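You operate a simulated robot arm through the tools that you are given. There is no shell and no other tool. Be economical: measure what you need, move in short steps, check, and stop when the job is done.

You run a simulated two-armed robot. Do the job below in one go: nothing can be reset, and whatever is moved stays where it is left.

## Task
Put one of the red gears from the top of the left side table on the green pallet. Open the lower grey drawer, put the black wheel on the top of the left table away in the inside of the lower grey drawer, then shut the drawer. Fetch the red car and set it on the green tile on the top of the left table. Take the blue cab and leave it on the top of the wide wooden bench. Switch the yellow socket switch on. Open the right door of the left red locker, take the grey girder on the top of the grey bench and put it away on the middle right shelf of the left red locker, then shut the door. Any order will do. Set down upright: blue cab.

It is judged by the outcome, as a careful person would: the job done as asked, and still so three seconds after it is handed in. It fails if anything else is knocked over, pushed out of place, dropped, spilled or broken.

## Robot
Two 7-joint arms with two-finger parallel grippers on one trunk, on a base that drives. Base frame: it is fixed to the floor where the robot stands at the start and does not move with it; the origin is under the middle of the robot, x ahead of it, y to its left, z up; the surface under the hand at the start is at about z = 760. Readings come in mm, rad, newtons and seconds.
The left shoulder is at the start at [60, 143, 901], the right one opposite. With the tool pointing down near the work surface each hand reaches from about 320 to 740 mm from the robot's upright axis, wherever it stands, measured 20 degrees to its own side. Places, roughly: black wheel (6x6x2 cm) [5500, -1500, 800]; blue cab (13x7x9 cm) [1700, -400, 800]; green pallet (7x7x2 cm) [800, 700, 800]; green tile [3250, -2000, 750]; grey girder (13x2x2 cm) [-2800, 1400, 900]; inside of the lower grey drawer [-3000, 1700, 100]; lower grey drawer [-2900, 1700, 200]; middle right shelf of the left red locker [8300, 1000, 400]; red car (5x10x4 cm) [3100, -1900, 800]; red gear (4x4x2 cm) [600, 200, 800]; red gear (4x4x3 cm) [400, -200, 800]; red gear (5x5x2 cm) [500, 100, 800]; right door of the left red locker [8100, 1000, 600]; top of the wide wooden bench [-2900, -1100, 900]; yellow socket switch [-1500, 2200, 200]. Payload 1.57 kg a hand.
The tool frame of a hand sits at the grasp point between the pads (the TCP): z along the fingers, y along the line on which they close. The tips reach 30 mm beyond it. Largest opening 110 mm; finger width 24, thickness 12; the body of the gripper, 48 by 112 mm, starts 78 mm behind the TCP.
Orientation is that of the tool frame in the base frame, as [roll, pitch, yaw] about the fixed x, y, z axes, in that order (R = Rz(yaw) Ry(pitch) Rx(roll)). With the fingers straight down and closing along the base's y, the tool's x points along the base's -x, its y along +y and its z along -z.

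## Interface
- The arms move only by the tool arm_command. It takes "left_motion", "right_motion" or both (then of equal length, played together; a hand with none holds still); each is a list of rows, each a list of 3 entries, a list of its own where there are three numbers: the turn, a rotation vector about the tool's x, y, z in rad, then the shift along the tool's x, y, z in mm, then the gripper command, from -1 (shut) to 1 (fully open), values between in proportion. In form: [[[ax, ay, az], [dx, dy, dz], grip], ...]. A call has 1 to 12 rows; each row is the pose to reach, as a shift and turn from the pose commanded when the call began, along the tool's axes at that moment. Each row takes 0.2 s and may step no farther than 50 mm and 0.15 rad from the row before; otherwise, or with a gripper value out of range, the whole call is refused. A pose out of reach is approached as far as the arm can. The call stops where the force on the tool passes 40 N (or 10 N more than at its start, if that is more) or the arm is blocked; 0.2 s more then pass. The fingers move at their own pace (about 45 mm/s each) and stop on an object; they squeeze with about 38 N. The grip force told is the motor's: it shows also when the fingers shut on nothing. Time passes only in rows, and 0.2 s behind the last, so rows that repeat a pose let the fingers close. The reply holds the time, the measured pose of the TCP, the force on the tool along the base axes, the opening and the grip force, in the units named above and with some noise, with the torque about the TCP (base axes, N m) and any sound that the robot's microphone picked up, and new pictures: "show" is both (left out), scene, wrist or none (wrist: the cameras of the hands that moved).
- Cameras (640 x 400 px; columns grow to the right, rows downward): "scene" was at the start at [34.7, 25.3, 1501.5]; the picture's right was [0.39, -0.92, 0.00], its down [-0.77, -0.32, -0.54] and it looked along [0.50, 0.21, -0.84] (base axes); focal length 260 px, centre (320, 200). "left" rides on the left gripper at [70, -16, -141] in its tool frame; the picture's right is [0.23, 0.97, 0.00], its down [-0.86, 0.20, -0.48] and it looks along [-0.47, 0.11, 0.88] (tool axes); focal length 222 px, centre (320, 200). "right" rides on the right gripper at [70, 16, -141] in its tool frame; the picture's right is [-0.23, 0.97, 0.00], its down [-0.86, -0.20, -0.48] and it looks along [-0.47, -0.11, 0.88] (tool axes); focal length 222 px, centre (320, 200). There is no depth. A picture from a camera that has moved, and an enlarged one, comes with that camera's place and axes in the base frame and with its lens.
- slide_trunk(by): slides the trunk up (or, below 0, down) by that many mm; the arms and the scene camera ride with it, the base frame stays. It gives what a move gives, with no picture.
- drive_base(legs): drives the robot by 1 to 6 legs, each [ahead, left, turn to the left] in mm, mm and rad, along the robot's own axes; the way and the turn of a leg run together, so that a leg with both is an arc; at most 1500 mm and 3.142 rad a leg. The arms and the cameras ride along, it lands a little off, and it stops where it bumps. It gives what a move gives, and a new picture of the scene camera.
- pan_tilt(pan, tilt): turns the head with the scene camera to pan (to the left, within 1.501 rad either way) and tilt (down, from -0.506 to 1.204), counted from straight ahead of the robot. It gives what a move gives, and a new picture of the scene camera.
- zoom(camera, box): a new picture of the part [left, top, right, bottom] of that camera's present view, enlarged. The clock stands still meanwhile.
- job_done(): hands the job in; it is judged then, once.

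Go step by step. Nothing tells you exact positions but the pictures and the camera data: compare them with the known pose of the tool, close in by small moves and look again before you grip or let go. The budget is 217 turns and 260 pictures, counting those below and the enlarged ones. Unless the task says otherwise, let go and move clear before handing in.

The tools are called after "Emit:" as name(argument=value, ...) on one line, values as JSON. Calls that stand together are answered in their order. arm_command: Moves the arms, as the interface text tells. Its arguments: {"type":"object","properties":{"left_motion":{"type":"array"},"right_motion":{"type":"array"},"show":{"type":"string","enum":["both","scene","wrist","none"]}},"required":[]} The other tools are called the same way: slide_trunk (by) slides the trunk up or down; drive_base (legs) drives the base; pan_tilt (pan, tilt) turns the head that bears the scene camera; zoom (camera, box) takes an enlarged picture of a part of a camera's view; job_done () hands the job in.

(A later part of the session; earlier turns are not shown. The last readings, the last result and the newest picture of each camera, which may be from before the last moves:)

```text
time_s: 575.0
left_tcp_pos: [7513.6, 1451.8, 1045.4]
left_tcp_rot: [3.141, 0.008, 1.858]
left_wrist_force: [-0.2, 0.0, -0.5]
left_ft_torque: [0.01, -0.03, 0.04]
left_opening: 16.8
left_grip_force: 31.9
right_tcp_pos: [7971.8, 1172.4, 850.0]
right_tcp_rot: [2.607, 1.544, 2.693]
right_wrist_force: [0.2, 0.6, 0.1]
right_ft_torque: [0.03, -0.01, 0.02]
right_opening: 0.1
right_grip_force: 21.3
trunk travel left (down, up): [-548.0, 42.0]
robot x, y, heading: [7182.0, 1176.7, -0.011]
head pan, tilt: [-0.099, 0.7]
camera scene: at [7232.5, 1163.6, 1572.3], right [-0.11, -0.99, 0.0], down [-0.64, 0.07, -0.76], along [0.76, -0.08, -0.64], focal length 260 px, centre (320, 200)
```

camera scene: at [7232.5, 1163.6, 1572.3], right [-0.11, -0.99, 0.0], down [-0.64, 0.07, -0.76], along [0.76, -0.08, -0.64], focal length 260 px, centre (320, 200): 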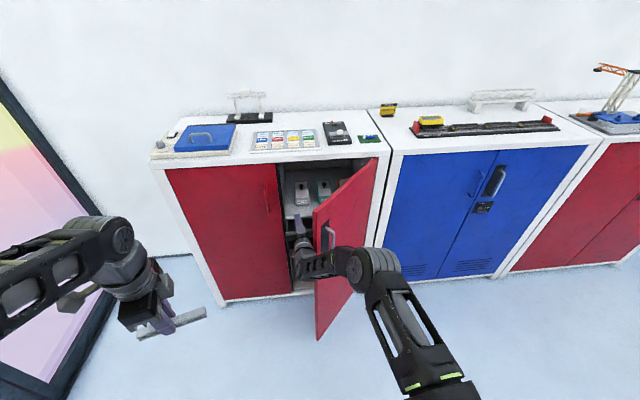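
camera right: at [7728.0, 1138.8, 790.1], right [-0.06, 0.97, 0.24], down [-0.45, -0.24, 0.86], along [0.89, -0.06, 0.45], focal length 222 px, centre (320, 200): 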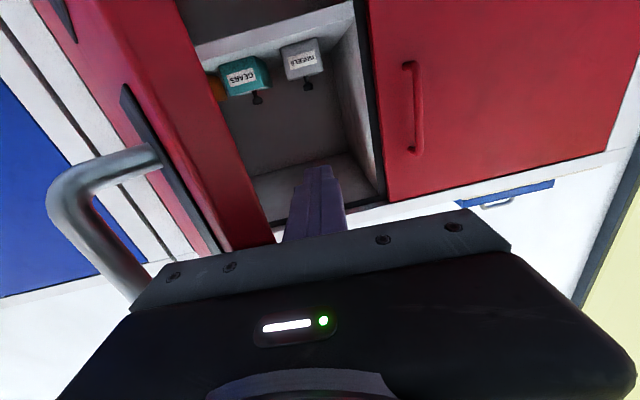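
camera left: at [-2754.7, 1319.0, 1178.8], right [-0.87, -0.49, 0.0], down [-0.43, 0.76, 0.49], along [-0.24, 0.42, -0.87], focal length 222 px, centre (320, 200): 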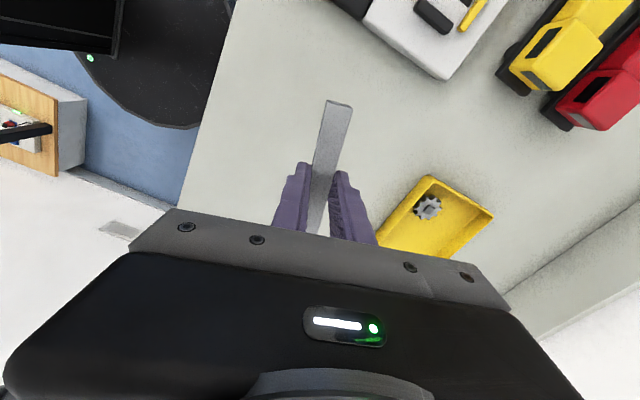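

Now inside the gap. I keep pushing right with the arm.

Emit:
arm_command(right_motion=[[[0, 0, 0], [0, -15, 0], -1], [[0, 0, 0], [0, -30, 0], -1], [[0, 0, 0], [0, -45, 0], -1], [[0, 0, 0], [0, -60, 0], -1], [[0, 0, 0], [0, -75, 0], -1], [[0, 0, 0], [0, -90, 0], -1], [[0, 0, 0], [0, -105, 0], -1], [[0, 0, 0], [0, -120, 0], -1], [[0, 0, 0], [0, -135, 0], -1], [[0, 0, 0], [0, -150, 0], -1], [[0, 0, 0], [0, -165, 0], -1], [[0, 0, 0], [0, -180, 0], -1]], show="scene")

```text
time_s: 577.8
left_tcp_pos: [7472.3, 1544.3, 1044.2]
left_tcp_rot: [3.141, 0.009, 1.978]
left_wrist_force: [-0.1, -0.2, 0.2]
left_ft_torque: [0.03, 0.09, 0.0]
left_opening: 16.7
left_grip_force: 31.5
right_tcp_pos: [7975.2, 1193.3, 824.5]
right_tcp_rot: [2.537, 1.483, 2.805]
right_wrist_force: [2.7, 6.3, 2.9]
right_ft_torque: [-0.22, 0.4, -0.82]
right_opening: 0.1
right_grip_force: 21.5
trunk travel left (down, up): [-548.0, 42.0]
robot x, y, heading: [7171.6, 1224.3, 0.112]
head pan, tilt: [-0.099, 0.7]
stopped in row 12 (right hand): the arm was blocked; the commanded pose is now the measured one
camera scene: at [7228.7, 1227.8, 1572.6], right [0.02, -1.0, 0.0], down [-0.64, -0.01, -0.76], along [0.76, 0.01, -0.64], focal length 260 px, centre (320, 200)
```

scene: 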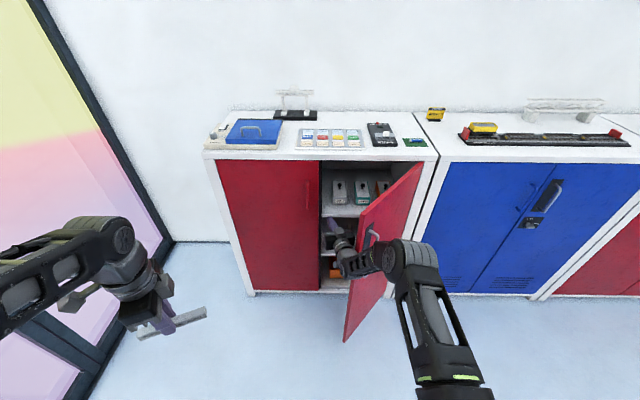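

Emit:
zoom(camera="scene", box=[300, 140, 460, 300])

Emit:
zoom(camera="right", box=[0, 0, 640, 400])

```text
2.50 times, centred on (380, 220) of scene
camera zoom: at [7228.7, 1227.8, 1572.6], right [0.02, -1.0, 0.0], down [-0.64, -0.01, -0.76], along [0.76, 0.01, -0.64], focal length 650 px, centre (170, 150)
```

zoom: 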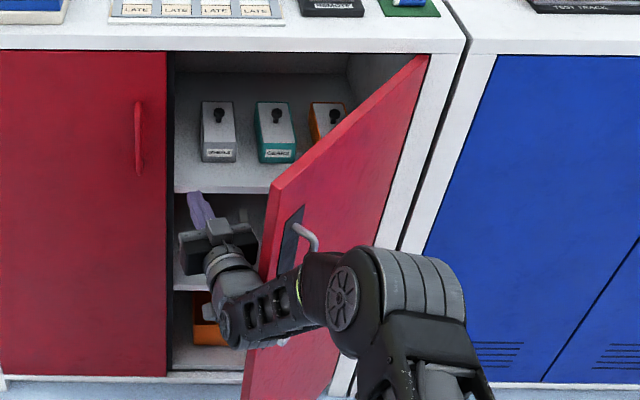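

```text
1.00 times, centred on (320, 200) of right (not enlarged: the box is as wide or as high as the picture)
camera zoom: at [7828.5, 1174.5, 766.8], right [-0.24, 0.93, 0.28], down [-0.34, -0.34, 0.88], along [0.91, 0.12, 0.39], focal length 222 px, centre (320, 200)
```

zoom: 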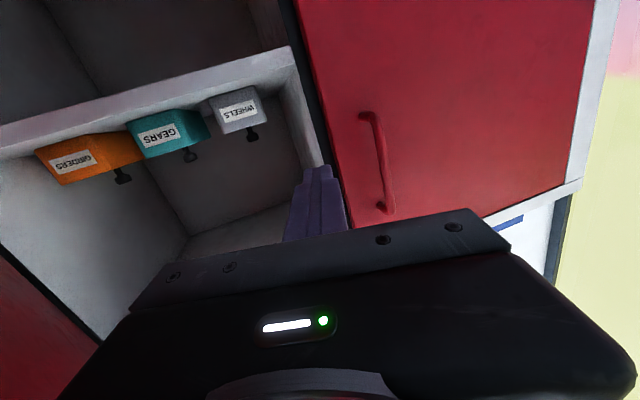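

The right elbow was jammed against the door's outside. I withdraw, shift the robot left so the arm comes in straight, and retry.

Emit:
drive_base(legs=[[0, 120, 0], [-260, 0, 0], [0, 0, -0.112], [0, 200, 0]])

Emit:
arm_command(right_motion=[[[0, 0, 0], [0, -40, 0], -1], [[0, 0, 0], [0, -80, 0], -1], [[0, 0, 0], [0, -120, 0], -1], [[0, 0, 0], [0, -160, 0], -1], [[0, 0, 0], [0, -200, 0], -1], [[0, 0, 0], [0, -240, 0], -1], [[0, 0, 0], [0, -260, 0], -1]])

```text
time_s: 582.3
left_tcp_pos: [7226.9, 1796.3, 1045.1]
left_tcp_rot: [3.138, 0.008, 1.867]
left_wrist_force: [-0.3, 0.1, 0.3]
left_ft_torque: [-0.07, -0.02, 0.01]
left_opening: 16.6
left_grip_force: 32.0
right_tcp_pos: [7689.5, 1377.7, 822.5]
right_tcp_rot: [2.601, 1.485, 2.737]
right_wrist_force: [-0.5, 0.0, 0.6]
right_ft_torque: [0.04, 0.01, -0.02]
right_opening: 0.0
right_grip_force: 21.0
trunk travel left (down, up): [-548.0, 42.0]
robot x, y, heading: [6894.1, 1517.3, 0.0]
head pan, tilt: [-0.099, 0.7]
camera scene: at [6949.7, 1507.7, 1572.3], right [-0.1, -1.0, 0.0], down [-0.64, 0.06, -0.76], along [0.76, -0.08, -0.64], focal length 260 px, centre (320, 200)
```

scene: 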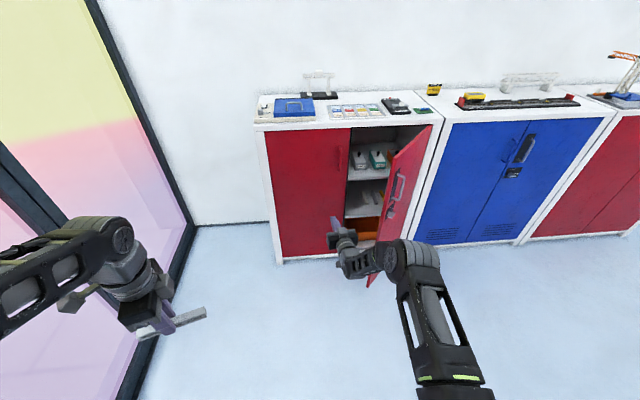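

```text
time_s: 583.9
left_tcp_pos: [7227.8, 1795.4, 1046.4]
left_tcp_rot: [3.139, 0.007, 1.867]
left_wrist_force: [0.3, -0.3, -0.6]
left_ft_torque: [-0.03, 0.0, 0.03]
left_opening: 16.6
left_grip_force: 32.0
right_tcp_pos: [7728.2, 1116.4, 810.0]
right_tcp_rot: [2.589, 1.483, 2.725]
right_wrist_force: [-0.3, -0.3, 0.1]
right_ft_torque: [0.0, 0.02, 0.01]
right_opening: 0.1
right_grip_force: 21.2
trunk travel left (down, up): [-548.0, 42.0]
robot x, y, heading: [6895.7, 1513.5, -0.002]
head pan, tilt: [-0.099, 0.7]
camera scene: at [6949.7, 1506.0, 1572.4], right [-0.1, -1.0, 0.0], down [-0.64, 0.06, -0.76], along [0.76, -0.08, -0.64], focal length 260 px, centre (320, 200)
camera right: at [7580.6, 1116.0, 752.8], right [-0.11, 0.96, 0.27], down [-0.38, -0.29, 0.88], along [0.92, 0.0, 0.39], focal length 222 px, centre (320, 200)
```

scene: 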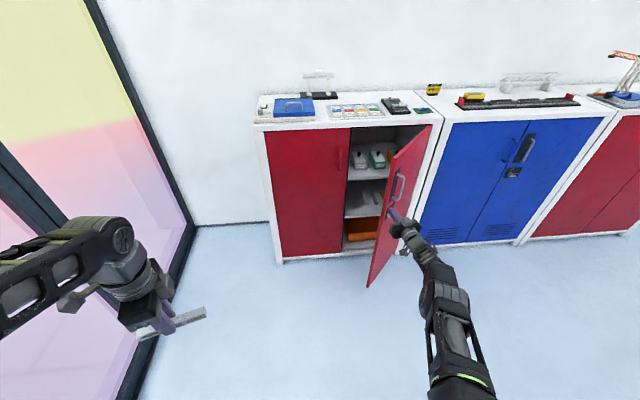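
right: 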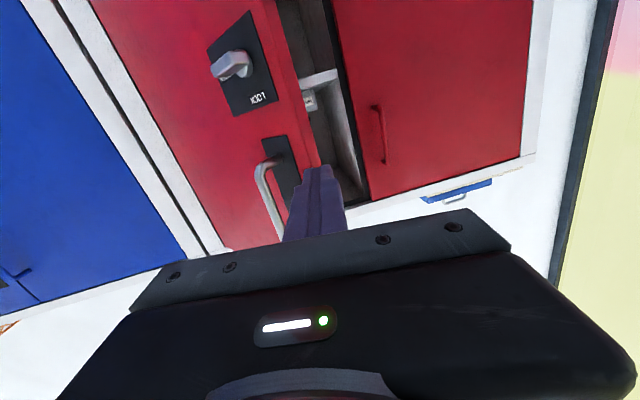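

Emit:
drive_base(legs=[[0, 125, 0], [230, 0, 0], [0, -70, 0]])

Emit:
arm_command(right_motion=[[[0, 0, 0], [0, -10, 0], -1], [[0, 0, 0], [0, -20, 0], -1], [[0, 0, 0], [0, -30, 0], -1], [[0, 0, 0], [0, -40, 0], -1], [[0, 0, 0], [0, -50, 0], -1], [[0, 0, 0], [0, -60, 0], -1], [[0, 0, 0], [0, -70, 0], -1], [[0, 0, 0], [0, -80, 0], -1], [[0, 0, 0], [0, -90, 0], -1], [[0, 0, 0], [0, -100, 0], -1], [[0, 0, 0], [0, -110, 0], -1], [[0, 0, 0], [0, -120, 0], -1]], show="scene")

```text
time_s: 587.1
left_tcp_pos: [7452.3, 1847.7, 1047.9]
left_tcp_rot: [3.138, 0.006, 1.87]
left_wrist_force: [-0.4, -0.4, 0.5]
left_ft_torque: [0.02, 0.02, 0.01]
left_opening: 16.7
left_grip_force: 31.7
right_tcp_pos: [7953.5, 1168.5, 808.6]
right_tcp_rot: [2.577, 1.482, 2.714]
right_wrist_force: [-0.4, -1.1, -0.4]
right_ft_torque: [0.02, -0.02, 0.02]
right_opening: 0.0
right_grip_force: 21.3
trunk travel left (down, up): [-548.0, 42.0]
robot x, y, heading: [7117.2, 1570.9, 0.001]
head pan, tilt: [-0.099, 0.7]
camera scene: at [7174.7, 1557.4, 1572.3], right [-0.1, -1.0, 0.0], down [-0.64, 0.06, -0.76], along [0.76, -0.07, -0.64], focal length 260 px, centre (320, 200)
```

scene: 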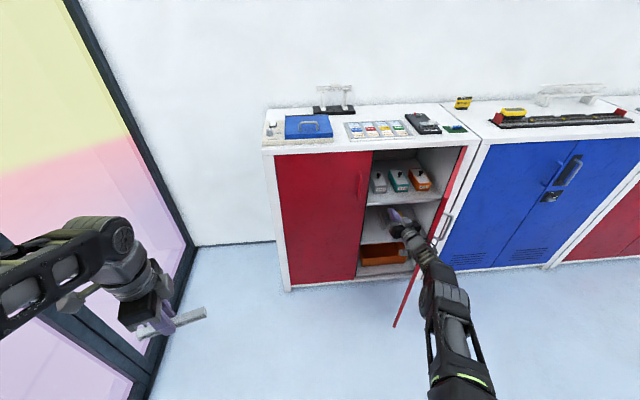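

```text
time_s: 589.7
left_tcp_pos: [7451.5, 1848.8, 1047.1]
left_tcp_rot: [3.138, 0.009, 1.87]
left_wrist_force: [-0.2, 0.5, -0.5]
left_ft_torque: [0.02, -0.04, 0.0]
left_opening: 16.7
left_grip_force: 31.9
right_tcp_pos: [7928.9, 1093.8, 834.1]
right_tcp_rot: [2.584, 1.485, 2.724]
right_wrist_force: [-0.1, 0.2, 0.5]
right_ft_torque: [0.0, -0.01, 0.03]
right_opening: 0.0
right_grip_force: 21.1
right hand out of reach, approached as far as the arm can: row 2, 3, 4, 5, 6, 7, 8, 9, 10, 11, 12
trunk travel left (down, up): [-548.0, 42.0]
robot x, y, heading: [7120.9, 1566.7, 0.005]
head pan, tilt: [-0.099, 0.7]
camera scene: at [7174.1, 1558.4, 1572.3], right [-0.1, -1.0, 0.0], down [-0.64, 0.06, -0.77], along [0.76, -0.07, -0.64], focal length 260 px, centre (320, 200)
```

scene: 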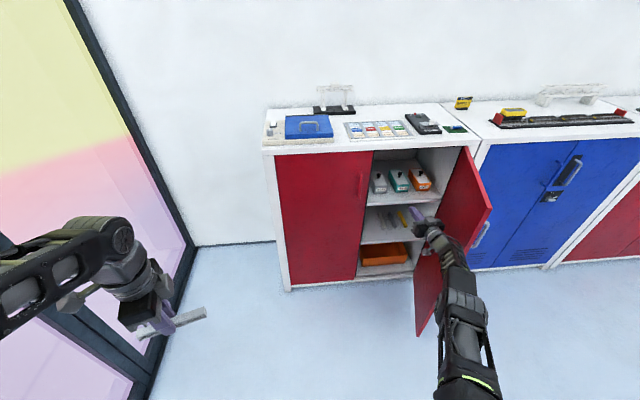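

The door swings freely now. I push it a little further.

Emit:
drive_base(legs=[[0, -170, 0]])

```text
time_s: 591.1
left_tcp_pos: [7453.4, 1677.9, 1046.2]
left_tcp_rot: [3.139, 0.005, 1.87]
left_wrist_force: [0.0, -0.8, 0.1]
left_ft_torque: [0.06, -0.01, 0.01]
left_opening: 16.9
left_grip_force: 32.0
right_tcp_pos: [7929.8, 922.0, 833.0]
right_tcp_rot: [2.579, 1.483, 2.716]
right_wrist_force: [-0.4, -0.8, 0.1]
right_ft_torque: [-0.01, 0.02, 0.01]
right_opening: 0.0
right_grip_force: 21.5
trunk travel left (down, up): [-548.0, 42.0]
robot x, y, heading: [7117.8, 1400.3, 0.001]
head pan, tilt: [-0.099, 0.7]
camera scene: at [7175.3, 1387.6, 1572.3], right [-0.1, -1.0, 0.0], down [-0.64, 0.06, -0.76], along [0.76, -0.07, -0.64], focal length 260 px, centre (320, 200)
```

scene: 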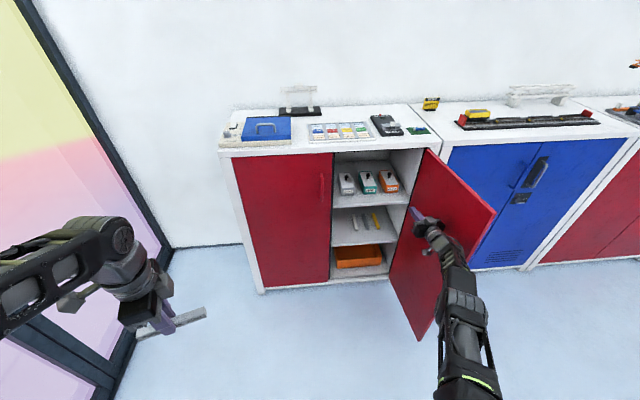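

Emit:
zoom(camera="scene", box=[310, 150, 438, 280])

```text
3.08 times, centred on (374, 215) of scene
camera zoom: at [7175.3, 1387.6, 1572.3], right [-0.1, -1.0, 0.0], down [-0.64, 0.06, -0.76], along [0.76, -0.07, -0.64], focal length 801 px, centre (154, 154)
```

zoom: 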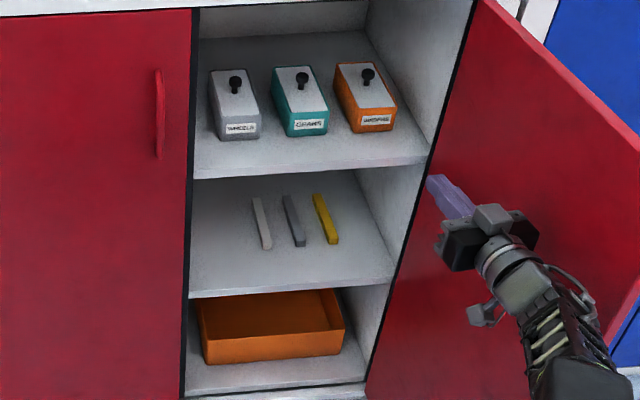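

The door is wide open. The middle right shelf (z≈438) has free space at its front-left. I back off and reshape both arms: right one high and out of the way, left one pitched forward with the girder level.

Emit:
drive_base(legs=[[-300, 0, 0]])

Emit:
arm_command(right_motion=[[[0, 0, 0], [-30, 10, -22], -1], [[0, 0, 0], [-60, 20, -44], -1], [[0, 0, 0], [-90, 30, -66], -1], [[0, 0, 0], [-120, 40, -88], -1], [[0, 0, 0], [-150, 50, -110], -1], [[0, 0, 0], [-180, 60, -132], -1], [[0, 0, 0], [-210, 70, -154], -1], [[0, 0, 0], [-240, 80, -176], -1], [[0, 0, 0], [-270, 90, -198], -1], [[0, 0, 0], [-300, 100, -220], -1], [[0, 0, 0], [-330, 110, -242], -1], [[0, 0, 0], [-360, 120, -260], -1]], left_motion=[[[-0.095, -0.014, 0.028], [-13, 14, 0], -1], [[-0.19, -0.029, 0.055], [-26, 27, 0], -1], [[-0.285, -0.043, 0.083], [-39, 41, 0], -1], [[-0.38, -0.058, 0.11], [-51, 54, 0], -1], [[-0.475, -0.072, 0.138], [-64, 68, 0], -1], [[-0.57, -0.086, 0.166], [-77, 81, 0], -1], [[-0.665, -0.1, 0.193], [-90, 95, 0], -1], [[-0.76, -0.115, 0.221], [-103, 108, 0], -1], [[-0.855, -0.13, 0.248], [-116, 122, 0], -1], [[-0.953, -0.144, 0.277], [-128, 135, 0], -1], [[-0.953, -0.144, 0.277], [-141, 149, 0], -1], [[-0.953, -0.144, 0.277], [-154, 162, 0], -1]], show="both")

```text
time_s: 593.2
left_tcp_pos: [7148.5, 1679.5, 1046.3]
left_tcp_rot: [3.136, 0.005, 1.873]
left_wrist_force: [-0.7, 0.3, 0.0]
left_ft_torque: [0.01, -0.01, -0.01]
left_opening: 16.5
left_grip_force: 31.9
right_tcp_pos: [7630.0, 925.2, 834.3]
right_tcp_rot: [2.586, 1.485, 2.731]
right_wrist_force: [-0.4, 0.3, 0.5]
right_ft_torque: [-0.03, -0.03, -0.01]
right_opening: 0.1
right_grip_force: 21.4
trunk travel left (down, up): [-548.0, 42.0]
robot x, y, heading: [6819.7, 1398.5, 0.01]
head pan, tilt: [-0.099, 0.7]
camera scene: at [6871.8, 1387.9, 1572.4], right [-0.09, -1.0, 0.0], down [-0.64, 0.06, -0.77], along [0.76, -0.07, -0.64], focal length 260 px, centre (320, 200)
```

scene: 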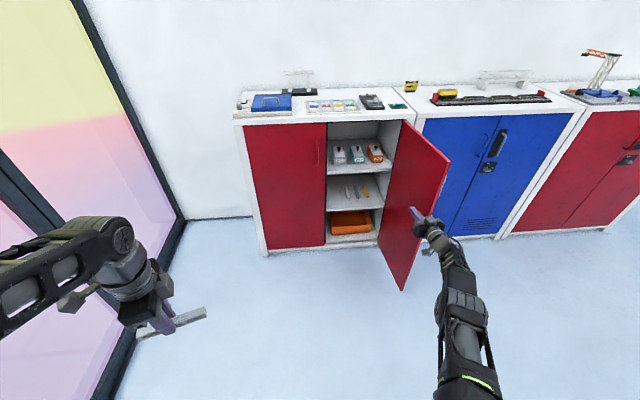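

```text
time_s: 595.8
left_tcp_pos: [7347.5, 1581.6, 1048.1]
left_tcp_rot: [2.176, 0.006, 1.574]
left_wrist_force: [-0.5, -0.1, -0.1]
left_ft_torque: [-0.02, 0.02, -0.01]
left_opening: 16.7
left_grip_force: 31.8
right_tcp_pos: [7384.3, 999.5, 1217.8]
right_tcp_rot: [2.596, 1.483, 2.741]
right_wrist_force: [0.4, 1.0, -0.2]
right_ft_torque: [0.0, 0.0, 0.0]
right_opening: 0.0
right_grip_force: 21.8
trunk travel left (down, up): [-548.0, 42.0]
robot x, y, heading: [6817.3, 1398.5, 0.011]
head pan, tilt: [-0.099, 0.7]
camera scene: at [6872.4, 1388.5, 1572.3], right [-0.09, -1.0, 0.0], down [-0.64, 0.06, -0.77], along [0.76, -0.07, -0.64], focal length 260 px, centre (320, 200)
camera right: at [7237.5, 997.1, 1159.9], right [-0.12, 0.96, 0.27], down [-0.38, -0.3, 0.88], along [0.92, 0.0, 0.39], focal length 222 px, centre (320, 200)
camera left: at [7222.7, 1651.7, 1114.1], right [0.55, 0.23, 0.8], down [-0.28, -0.85, 0.44], along [0.79, -0.47, -0.41], focal length 222 px, centre (320, 200)
```

scene: 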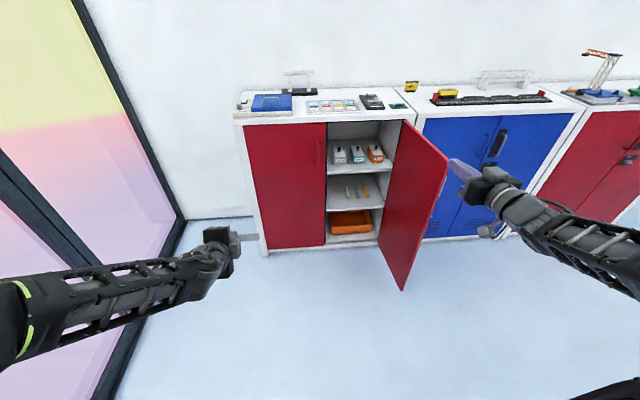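
right: 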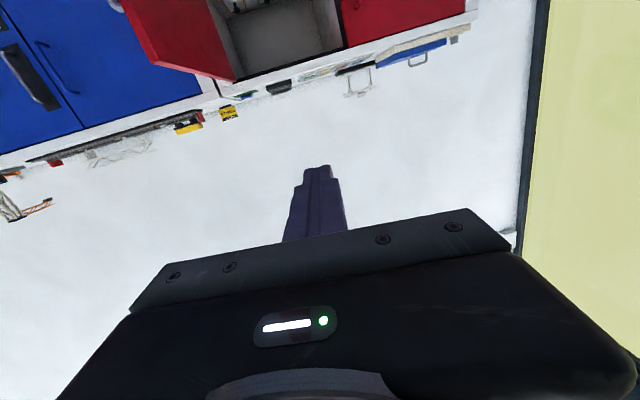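
left: 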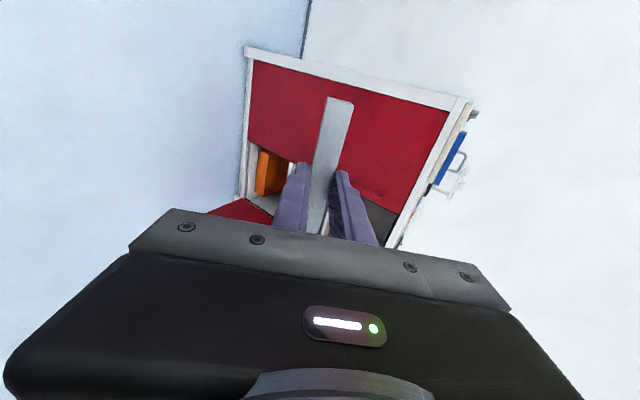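

I tuck the right hand further in, swing the left hand to the centre, and lower the trunk.

Emit:
arm_command(right_motion=[[[0, 0, 0], [0, 21, -19], -1], [[0, 0, 0], [0, 43, -37], -1], [[0, 0, 0], [0, 64, -56], -1], [[0, 0, 0], [0, 86, -74], -1], [[0, 0, 0], [0, 107, -93], -1], [[0, 0, 0], [0, 129, -111], -1], [[0, 0, 0], [0, 150, -130], -1]], left_motion=[[[0, 0, 0], [-38, 0, 0], -1], [[0, 0, 0], [-76, 0, 0], -1], [[0, 0, 0], [-114, 0, 0], -1], [[0, 0, 0], [-152, 0, 0], -1], [[0, 0, 0], [-190, 0, 0], -1], [[0, 0, 0], [-228, 0, 0], -1], [[0, 0, 0], [-266, 0, 0], -1]], show="none")

Emit:
slide_trunk(by=-370)

Emit:
drive_base(legs=[[0, -150, 0], [550, 0, 0]])

```text
time_s: 597.4
left_tcp_pos: [7348.5, 1312.8, 1048.1]
left_tcp_rot: [2.177, 0.006, 1.575]
left_wrist_force: [-0.4, -0.3, -0.8]
left_ft_torque: [0.01, -0.01, 0.02]
left_opening: 16.7
left_grip_force: 31.8
right_tcp_pos: [7252.3, 1108.7, 1256.9]
right_tcp_rot: [2.601, 1.481, 2.748]
right_wrist_force: [-0.1, 0.0, 0.3]
right_ft_torque: [0.01, -0.03, 0.0]
right_opening: 0.0
right_grip_force: 21.5
right hand out of reach, approached as far as the arm can: row 6, 7
trunk travel left (down, up): [-548.0, 42.0]
robot x, y, heading: [6822.1, 1399.0, 0.011]
head pan, tilt: [-0.099, 0.7]
```

```text
time_s: 601.0
left_tcp_pos: [7349.6, 1313.6, 678.3]
left_tcp_rot: [2.175, 0.006, 1.572]
left_wrist_force: [0.3, -0.4, -0.2]
left_ft_torque: [-0.03, -0.02, -0.02]
left_opening: 16.7
left_grip_force: 31.8
right_tcp_pos: [7253.2, 1107.3, 888.0]
right_tcp_rot: [2.6, 1.483, 2.749]
right_wrist_force: [0.4, -0.1, 0.0]
right_ft_torque: [-0.01, -0.01, 0.0]
right_opening: 0.1
right_grip_force: 21.3
trunk travel left (down, up): [-178.0, 412.0]
robot x, y, heading: [6815.7, 1392.5, 0.005]
head pan, tilt: [-0.099, 0.7]
```

```text
time_s: 605.1
left_tcp_pos: [7908.2, 1190.2, 678.3]
left_tcp_rot: [2.176, 0.004, 1.601]
left_wrist_force: [-0.3, -0.5, -0.9]
left_ft_torque: [0.03, -0.04, -0.02]
left_opening: 16.9
left_grip_force: 32.0
right_tcp_pos: [7816.6, 981.2, 885.8]
right_tcp_rot: [2.601, 1.482, 2.776]
right_wrist_force: [0.5, -0.5, 0.3]
right_ft_torque: [-0.01, -0.01, -0.01]
right_opening: 0.0
right_grip_force: 21.3
trunk travel left (down, up): [-178.0, 412.0]
robot x, y, heading: [7378.5, 1262.1, 0.033]
head pan, tilt: [-0.099, 0.7]
camera scene: at [7429.6, 1250.9, 1202.3], right [-0.06, -1.0, 0.0], down [-0.64, 0.04, -0.76], along [0.76, -0.05, -0.64], focal length 260 px, centre (320, 200)
```

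scene: 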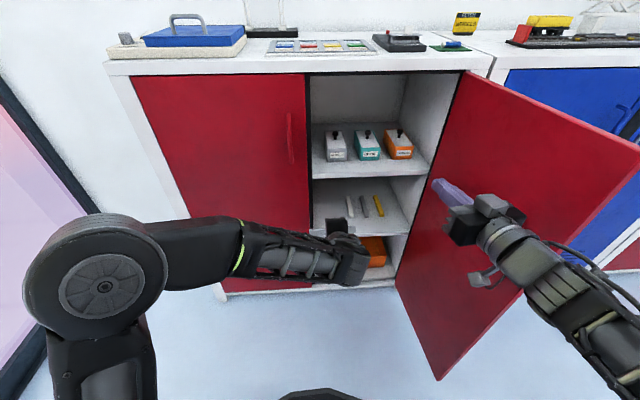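

Emit:
zoom(camera="scene", box=[290, 100, 450, 260])

Emit:
zoom(camera="left", box=[0, 0, 640, 400])

```text
2.50 times, centred on (370, 180) of scene
camera zoom: at [7429.6, 1250.9, 1202.3], right [-0.06, -1.0, 0.0], down [-0.64, 0.04, -0.76], along [0.76, -0.05, -0.64], focal length 650 px, centre (195, 250)
```

zoom: 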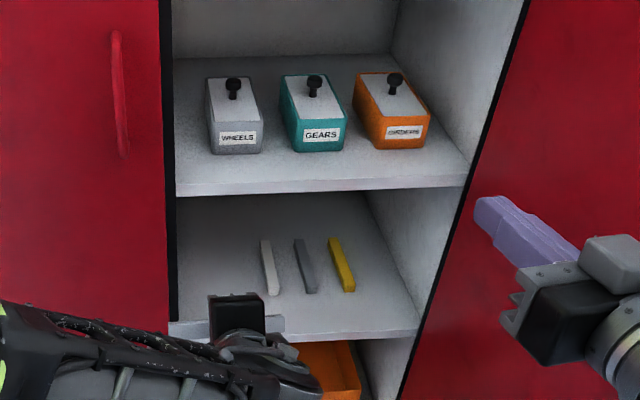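

```text
1.00 times, centred on (320, 200) of left (not enlarged: the box is as wide or as high as the picture)
camera zoom: at [7780.9, 1256.2, 746.4], right [0.55, 0.25, 0.8], down [-0.25, -0.86, 0.44], along [0.8, -0.44, -0.41], focal length 222 px, centre (320, 200)
```

zoom: 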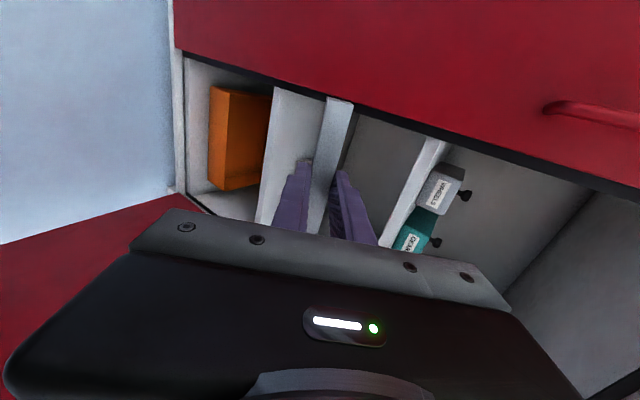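

I correct heading, lower the left hand to the compartment's height and check.

Emit:
drive_base(legs=[[0, 0, -0.033]])

Emit:
arm_command(left_motion=[[[0, 0, 0], [-12, -35, 24], -1], [[0, 0, 0], [-24, -70, 48], -1], [[0, 0, 0], [-38, -105, 72], -1], [[0, 0, 0], [-52, -138, 96], -1], [[0, 0, 0], [-52, -138, 96], -1]], show="none")

Emit:
drive_base(legs=[[130, 0, 0]])

Emit:
zoom(camera="left", box=[0, 0, 640, 400])

```text
time_s: 605.9
left_tcp_pos: [7904.8, 1173.6, 678.8]
left_tcp_rot: [2.176, 0.005, 1.567]
left_wrist_force: [0.2, 0.0, 0.3]
left_ft_torque: [-0.01, 0.01, 0.01]
left_opening: 16.6
left_grip_force: 32.3
right_tcp_pos: [7808.7, 967.8, 887.0]
right_tcp_rot: [2.603, 1.482, 2.744]
right_wrist_force: [0.1, 0.1, 0.4]
right_ft_torque: [0.01, -0.01, -0.03]
right_opening: 0.0
right_grip_force: 21.4
trunk travel left (down, up): [-178.0, 412.0]
robot x, y, heading: [7375.6, 1257.3, -0.001]
head pan, tilt: [-0.099, 0.7]
camera scene: at [7429.4, 1249.1, 1202.3], right [-0.1, -1.0, 0.0], down [-0.64, 0.06, -0.76], along [0.76, -0.07, -0.64], focal length 260 px, centre (320, 200)
```

scene: 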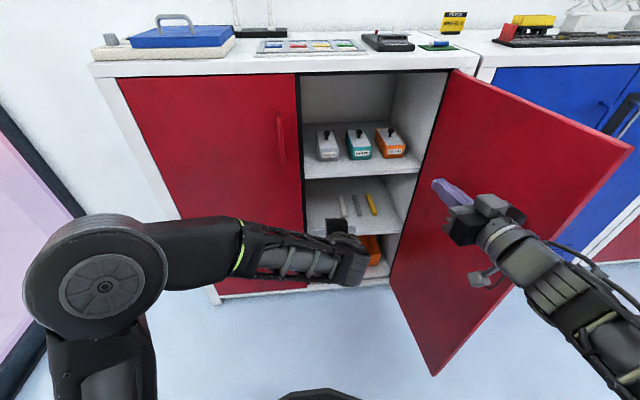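

```text
time_s: 607.1
left_tcp_pos: [7905.5, 1121.8, 511.2]
left_tcp_rot: [2.175, 0.005, 1.567]
left_wrist_force: [-0.4, 0.4, 0.1]
left_ft_torque: [0.0, -0.04, -0.03]
left_opening: 16.8
left_grip_force: 32.0
right_tcp_pos: [7806.5, 967.7, 887.8]
right_tcp_rot: [2.601, 1.482, 2.742]
right_wrist_force: [0.5, 0.2, 0.4]
right_ft_torque: [-0.02, 0.01, -0.02]
right_opening: 0.0
right_grip_force: 22.0
trunk travel left (down, up): [-178.0, 412.0]
robot x, y, heading: [7372.3, 1256.8, 0.002]
head pan, tilt: [-0.099, 0.7]
```

```text
time_s: 608.4
left_tcp_pos: [8039.2, 1124.5, 512.2]
left_tcp_rot: [2.177, 0.004, 1.573]
left_wrist_force: [0.4, 0.2, -0.3]
left_ft_torque: [-0.02, -0.01, 0.02]
left_opening: 16.6
left_grip_force: 31.7
right_tcp_pos: [7942.2, 969.7, 887.3]
right_tcp_rot: [2.602, 1.483, 2.748]
right_wrist_force: [-0.3, -0.9, 1.0]
right_ft_torque: [-0.01, -0.03, -0.01]
right_opening: 0.0
right_grip_force: 20.8
trunk travel left (down, up): [-178.0, 412.0]
robot x, y, heading: [7504.7, 1257.9, 0.011]
head pan, tilt: [-0.099, 0.7]
camera scene: at [7562.8, 1250.0, 1202.3], right [-0.09, -1.0, 0.0], down [-0.64, 0.06, -0.76], along [0.76, -0.07, -0.64], focal length 260 px, centre (320, 200)
```

scene: 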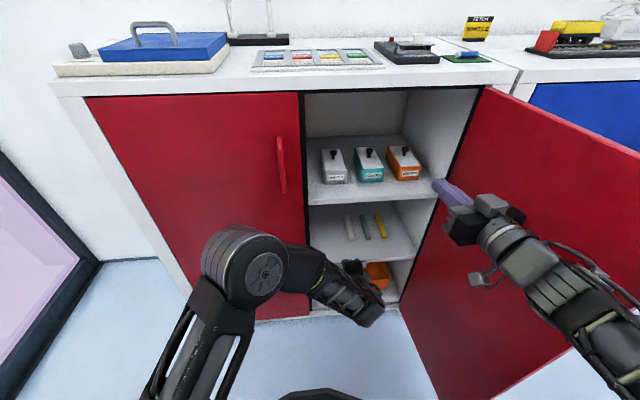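

```text
1.00 times, centred on (320, 200) of left (not enlarged: the box is as wide or as high as the picture)
camera zoom: at [7914.6, 1194.2, 579.3], right [0.55, 0.23, 0.8], down [-0.28, -0.85, 0.44], along [0.78, -0.47, -0.41], focal length 222 px, centre (320, 200)
```

zoom: 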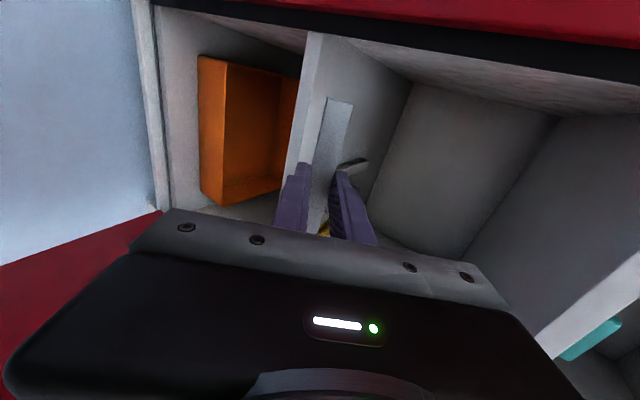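

The girder is above the middle shelf level (shelf ≈ 435). I move in over the shelf's front strip.

Emit:
arm_command(left_motion=[[[0, 0, 0], [-5, 20, 29], -1], [[0, 0, 0], [-10, 40, 58], -1], [[0, 0, 0], [-14, 60, 87], -1], [[0, 0, 0], [-14, 60, 87], -1]])

Emit:
zoom(camera="scene", box=[290, 180, 450, 300])

```text
time_s: 609.4
left_tcp_pos: [8146.0, 1110.0, 509.9]
left_tcp_rot: [2.175, 0.005, 1.572]
left_wrist_force: [0.3, -0.8, -0.3]
left_ft_torque: [-0.04, 0.02, 0.02]
left_opening: 16.5
left_grip_force: 31.7
right_tcp_pos: [7942.9, 969.6, 887.4]
right_tcp_rot: [2.604, 1.483, 2.749]
right_wrist_force: [-0.8, -0.1, -0.5]
right_ft_torque: [-0.02, -0.02, -0.01]
right_opening: 0.0
right_grip_force: 21.5
trunk travel left (down, up): [-178.0, 412.0]
robot x, y, heading: [7511.2, 1263.9, 0.005]
head pan, tilt: [-0.099, 0.7]
camera scene: at [7563.0, 1250.0, 1202.3], right [-0.09, -1.0, 0.0], down [-0.64, 0.06, -0.76], along [0.76, -0.07, -0.64], focal length 260 px, centre (320, 200)
camera left: at [8021.1, 1179.6, 577.2], right [0.55, 0.23, 0.8], down [-0.28, -0.85, 0.44], along [0.78, -0.47, -0.41], focal length 222 px, centre (320, 200)
```

scene: 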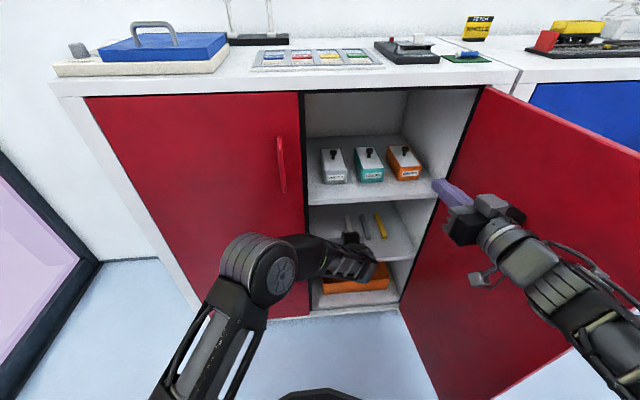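
left: 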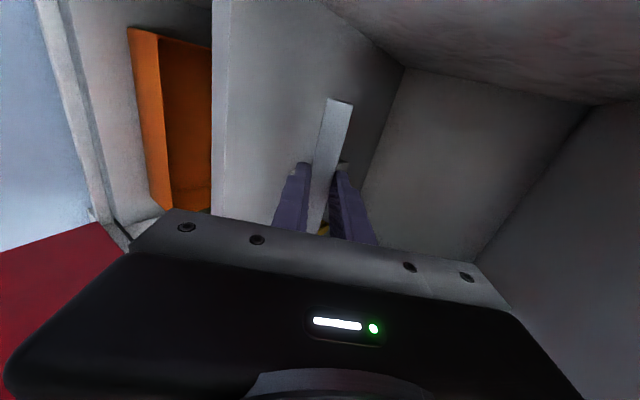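

```text
3.33 times, centred on (370, 240) of scene
camera zoom: at [7563.0, 1250.0, 1202.3], right [-0.09, -1.0, 0.0], down [-0.64, 0.06, -0.76], along [0.76, -0.07, -0.64], focal length 867 px, centre (153, 67)
```

zoom: 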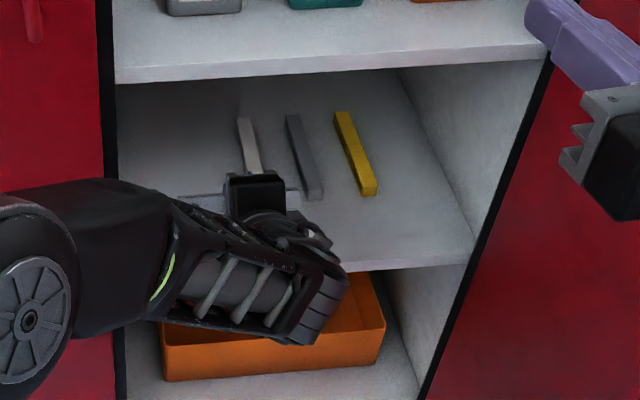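

Girder is in the compartment, in front of the other bars. I lower it slowly until it touches.

Emit:
arm_command(left_motion=[[[0, 0, 0], [0, -16, 11], -1], [[0, 0, 0], [0, -25, 17], -1], [[0, 0, 0], [0, -29, 20], -1], [[0, 0, 0], [0, -33, 23], -1], [[0, 0, 0], [0, -37, 25], -1], [[0, 0, 0], [0, -41, 28], -1], [[0, 0, 0], [0, -44, 30], -1], [[0, 0, 0], [0, -47, 32], -1]], show="wrist")

```text
time_s: 611.2
left_tcp_pos: [8145.3, 1110.6, 455.0]
left_tcp_rot: [2.176, 0.004, 1.573]
left_wrist_force: [0.0, 0.0, 0.0]
left_ft_torque: [0.0, 0.02, 0.0]
left_opening: 16.7
left_grip_force: 32.3
right_tcp_pos: [7942.5, 971.5, 887.1]
right_tcp_rot: [2.602, 1.481, 2.747]
right_wrist_force: [0.1, 0.6, -0.4]
right_ft_torque: [0.01, 0.01, -0.01]
right_opening: 0.1
right_grip_force: 21.1
trunk travel left (down, up): [-178.0, 412.0]
robot x, y, heading: [7510.3, 1257.2, 0.005]
head pan, tilt: [-0.099, 0.7]
camera left: at [8020.3, 1180.3, 522.3], right [0.55, 0.23, 0.8], down [-0.28, -0.85, 0.44], along [0.78, -0.47, -0.41], focal length 222 px, centre (320, 200)
```

left: 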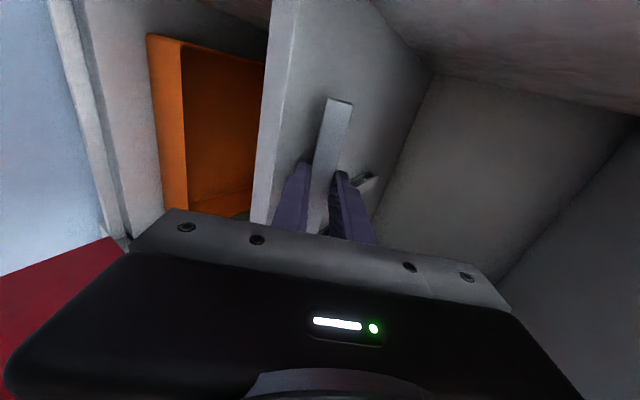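

Emit:
arm_command(left_motion=[[[0, 0, 0], [0, -3, 2], -1], [[0, 0, 0], [0, -6, 4], -1], [[0, 0, 0], [0, -9, 6], -1], [[0, 0, 0], [0, -12, 8], -1], [[0, 0, 0], [0, -15, 10], -1], [[0, 0, 0], [0, -18, 12], -1], [[0, 0, 0], [0, -21, 14], -1]], show="wrist")

```text
time_s: 612.0
left_tcp_pos: [8145.8, 1110.7, 452.8]
left_tcp_rot: [2.161, 0.009, 1.576]
left_wrist_force: [-12.4, 4.3, 15.5]
left_ft_torque: [0.29, 0.19, 0.17]
left_opening: 16.6
left_grip_force: 32.1
right_tcp_pos: [7939.7, 971.1, 888.0]
right_tcp_rot: [2.609, 1.484, 2.756]
right_wrist_force: [-1.1, 0.2, -0.4]
right_ft_torque: [0.0, 0.03, 0.0]
right_opening: 0.0
right_grip_force: 21.0
trunk travel left (down, up): [-178.0, 412.0]
robot x, y, heading: [7508.9, 1256.8, 0.004]
head pan, tilt: [-0.099, 0.7]
stopped in row 3 (left hand): the force on the tool passed its limit at 44 N (the readings are from after the stop); the commanded pose is now the measured one
camera left: at [8019.9, 1179.9, 518.2], right [0.54, 0.24, 0.81], down [-0.28, -0.85, 0.44], along [0.79, -0.47, -0.4], focal length 222 px, centre (320, 200)
```

left: 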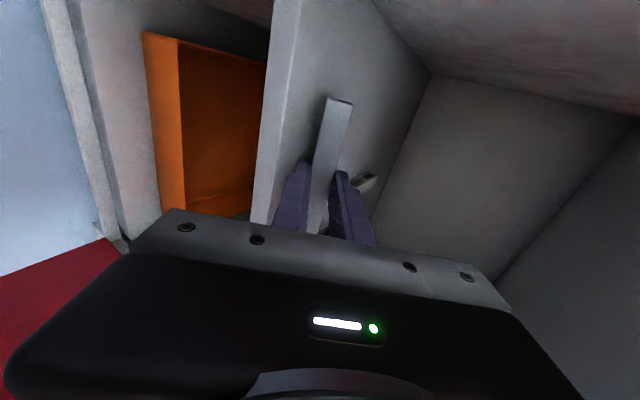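

Contact with the shelf. I open slightly and withdraw along the fingers.

Emit:
arm_command(left_motion=[[[0, 0, 0], [0, 2, -1], -0.65], [[0, 0, 0], [0, 4, -2], -0.5], [[0, 0, 0], [0, 4, -2], -0.45], [[0, 0, 0], [0, 4, -2], -0.45], [[0, 0, 0], [0, 4, -15], -0.45], [[0, 0, 0], [0, 4, -35], -0.45], [[0, 0, 0], [0, 4, -60], -0.45], [[0, 0, 0], [0, 4, -60], -0.45]], show="wrist")

Emit:
zoom(camera="scene", box=[290, 180, 450, 300])

```text
time_s: 613.8
left_tcp_pos: [8097.7, 1109.4, 484.8]
left_tcp_rot: [2.168, 0.008, 1.576]
left_wrist_force: [-0.6, 0.5, -0.8]
left_ft_torque: [-0.01, 0.06, -0.06]
left_opening: 30.4
left_grip_force: 0.1
right_tcp_pos: [7942.0, 971.4, 886.7]
right_tcp_rot: [2.603, 1.482, 2.751]
right_wrist_force: [-0.3, -0.1, 0.3]
right_ft_torque: [-0.01, 0.03, 0.0]
right_opening: 0.1
right_grip_force: 21.2
trunk travel left (down, up): [-178.0, 412.0]
robot x, y, heading: [7511.4, 1259.0, 0.018]
head pan, tilt: [-0.099, 0.7]
camera left: at [7973.2, 1179.1, 551.3], right [0.55, 0.24, 0.8], down [-0.28, -0.85, 0.44], along [0.79, -0.46, -0.4], focal length 222 px, centre (320, 200)
```

left: 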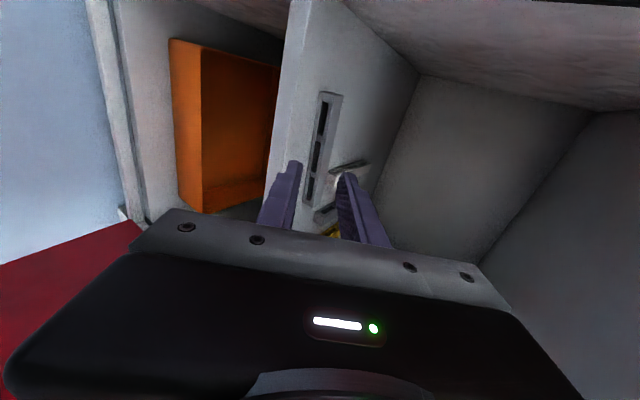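

```text
3.33 times, centred on (370, 240) of scene
camera zoom: at [7562.4, 1250.3, 1202.3], right [-0.09, -1.0, 0.0], down [-0.64, 0.06, -0.76], along [0.76, -0.07, -0.64], focal length 867 px, centre (153, 67)
```

zoom: 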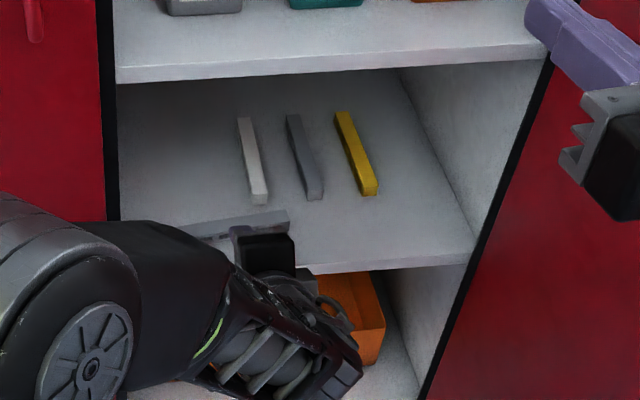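

The girder rests flat on the shelf. I back straight out, then look.

Emit:
drive_base(legs=[[-450, 0, 0]])

Emit:
zoom(camera="scene", box=[300, 130, 460, 260])

```text
time_s: 616.4
left_tcp_pos: [7656.5, 1103.9, 484.7]
left_tcp_rot: [2.167, 0.007, 1.567]
left_wrist_force: [-0.6, 0.0, -0.3]
left_ft_torque: [-0.01, 0.02, -0.03]
left_opening: 30.4
left_grip_force: 0.1
right_tcp_pos: [7499.8, 964.8, 887.2]
right_tcp_rot: [2.603, 1.481, 2.744]
right_wrist_force: [1.0, 0.2, 0.1]
right_ft_torque: [0.0, 0.05, -0.02]
right_opening: 0.0
right_grip_force: 21.2
trunk travel left (down, up): [-178.0, 412.0]
robot x, y, heading: [7068.1, 1256.8, 0.005]
head pan, tilt: [-0.099, 0.7]
camera scene: at [7121.6, 1247.7, 1202.3], right [-0.1, -1.0, 0.0], down [-0.64, 0.06, -0.76], along [0.76, -0.07, -0.64], focal length 260 px, centre (320, 200)
```

scene: 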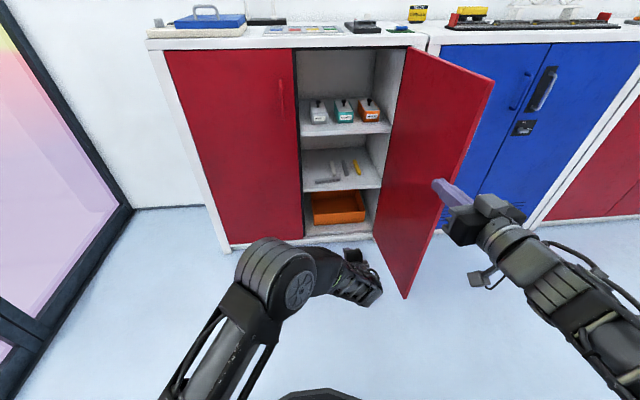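

```text
3.08 times, centred on (380, 195) of scene
camera zoom: at [7121.6, 1247.7, 1202.3], right [-0.1, -1.0, 0.0], down [-0.64, 0.06, -0.76], along [0.76, -0.07, -0.64], focal length 801 px, centre (135, 215)
```

zoom: 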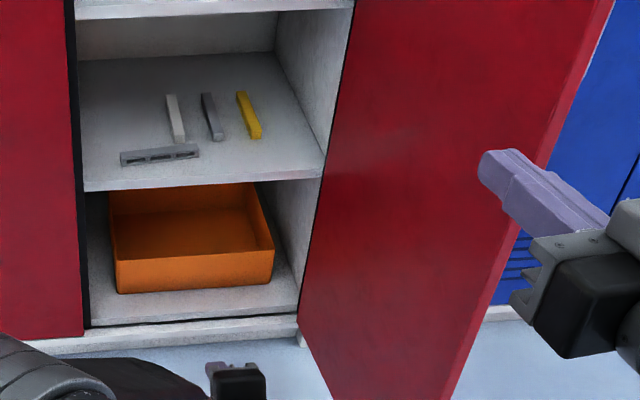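

The girder lies on the middle right shelf. I retract the left arm upward and lower the right fist below handle height for closing the door.

Emit:
arm_command(left_motion=[[[0, 0, 0], [20, 17, -36], -0.4], [[0, 0, 0], [40, 34, -72], -0.4], [[0, 0, 0], [60, 52, -108], -0.4], [[0, 0, 0], [80, 69, -144], -0.4], [[0, 0, 0], [100, 87, -180], -0.4], [[0, 0, 0], [120, 104, -216], -0.4], [[0, 0, 0], [140, 122, -252], -0.4], [[0, 0, 0], [160, 140, -288], -0.4], [[0, 0, 0], [180, 157, -324], -0.4], [[0, 0, 0], [200, 174, -350], -0.4]], right_motion=[[[0, 0, 0], [20, 0, 0], -1], [[0, 0, 0], [40, 0, 0], -1], [[0, 0, 0], [60, 0, 0], -1], [[0, 0, 0], [80, 0, 5], -1], [[0, 0, 0], [100, 0, 10], -1], [[0, 0, 0], [120, 0, 20], -1], [[0, 0, 0], [140, 0, 30], -1], [[0, 0, 0], [160, 0, 40], -1], [[0, 0, 0], [180, 0, 50], -1], [[0, 0, 0], [200, 0, 60], -1]], show="none")

Emit:
drive_base(legs=[[0, -360, 0]])

```text
time_s: 618.6
left_tcp_pos: [7466.3, 1308.2, 824.1]
left_tcp_rot: [2.169, 0.008, 1.567]
left_wrist_force: [-0.7, -0.1, -0.2]
left_ft_torque: [0.02, 0.03, 0.0]
left_opening: 33.1
left_grip_force: 0.0
right_tcp_pos: [7578.7, 956.1, 675.6]
right_tcp_rot: [2.606, 1.483, 2.746]
right_wrist_force: [-1.0, 0.4, 0.4]
right_ft_torque: [0.03, -0.01, 0.02]
right_opening: 0.1
right_grip_force: 21.4
right hand out of reach, approached as far as the arm can: row 1, 2, 3, 4, 5, 6, 7, 8, 9, 10
trunk travel left (down, up): [-178.0, 412.0]
robot x, y, heading: [7065.7, 1260.3, 0.01]
head pan, tilt: [-0.099, 0.7]
```

```text
time_s: 621.0
left_tcp_pos: [7465.9, 940.0, 823.7]
left_tcp_rot: [2.169, 0.006, 1.561]
left_wrist_force: [0.6, 0.6, -0.1]
left_ft_torque: [-0.01, -0.03, 0.0]
left_opening: 33.0
left_grip_force: 0.1
right_tcp_pos: [7576.5, 589.1, 676.2]
right_tcp_rot: [2.603, 1.481, 2.736]
right_wrist_force: [-0.5, -0.5, 0.3]
right_ft_torque: [0.01, 0.0, -0.02]
right_opening: 0.1
right_grip_force: 21.1
trunk travel left (down, up): [-178.0, 412.0]
robot x, y, heading: [7067.8, 891.1, -0.004]
head pan, tilt: [-0.099, 0.7]
camera scene: at [7120.7, 883.3, 1202.3], right [-0.11, -0.99, 0.0], down [-0.64, 0.07, -0.76], along [0.76, -0.08, -0.64], focal length 260 px, centre (320, 200)
```

scene: 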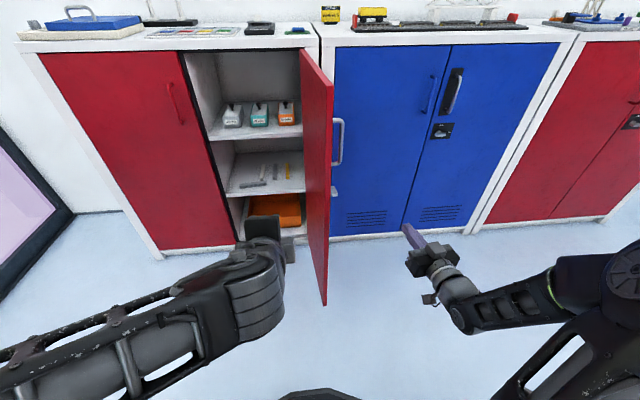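

I go forward with the right fist on the outer side of the door and push it left to swing it closed.

Emit:
drive_base(legs=[[190, 0, 0], [0, 120, 0]])

```text
time_s: 623.4
left_tcp_pos: [7657.5, 1057.3, 824.5]
left_tcp_rot: [2.167, 0.006, 1.559]
left_wrist_force: [0.3, -0.3, -0.3]
left_ft_torque: [0.03, 0.03, 0.03]
left_opening: 33.4
left_grip_force: 0.1
right_tcp_pos: [7766.0, 707.2, 675.9]
right_tcp_rot: [2.604, 1.482, 2.733]
right_wrist_force: [-0.3, 0.4, -0.5]
right_ft_torque: [0.02, 0.02, -0.02]
right_opening: 0.0
right_grip_force: 21.9
trunk travel left (down, up): [-178.0, 412.0]
robot x, y, heading: [7256.6, 1010.4, -0.005]
head pan, tilt: [-0.099, 0.7]
camera scene: at [7311.5, 1002.5, 1202.3], right [-0.11, -0.99, 0.0], down [-0.64, 0.07, -0.76], along [0.76, -0.08, -0.64], focal length 260 px, centre (320, 200)
```

scene: 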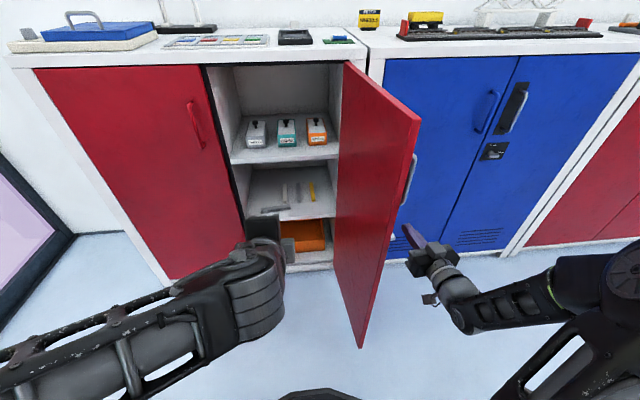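

Emit:
drive_base(legs=[[0, 150, 0]])

```text
time_s: 624.7
left_tcp_pos: [7658.0, 1207.8, 824.6]
left_tcp_rot: [2.169, 0.007, 1.557]
left_wrist_force: [-0.2, 0.1, 0.0]
left_ft_torque: [0.02, 0.02, 0.01]
left_opening: 33.2
left_grip_force: 0.2
right_tcp_pos: [7767.8, 858.0, 677.3]
right_tcp_rot: [2.6, 1.484, 2.734]
right_wrist_force: [-0.7, 0.2, -0.2]
right_ft_torque: [0.0, 0.0, -0.02]
right_opening: 0.0
right_grip_force: 22.0
trunk travel left (down, up): [-178.0, 412.0]
robot x, y, heading: [7256.5, 1159.5, -0.014]
head pan, tilt: [-0.099, 0.7]
camera scene: at [7312.8, 1151.5, 1202.4], right [-0.11, -0.99, 0.0], down [-0.64, 0.07, -0.76], along [0.76, -0.08, -0.64], focal length 260 px, centre (320, 200)
```

scene: 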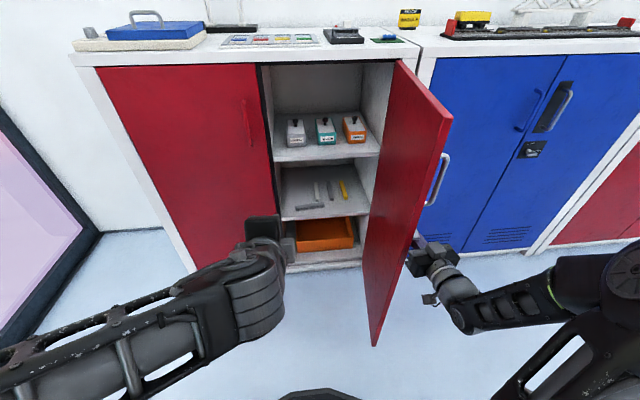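

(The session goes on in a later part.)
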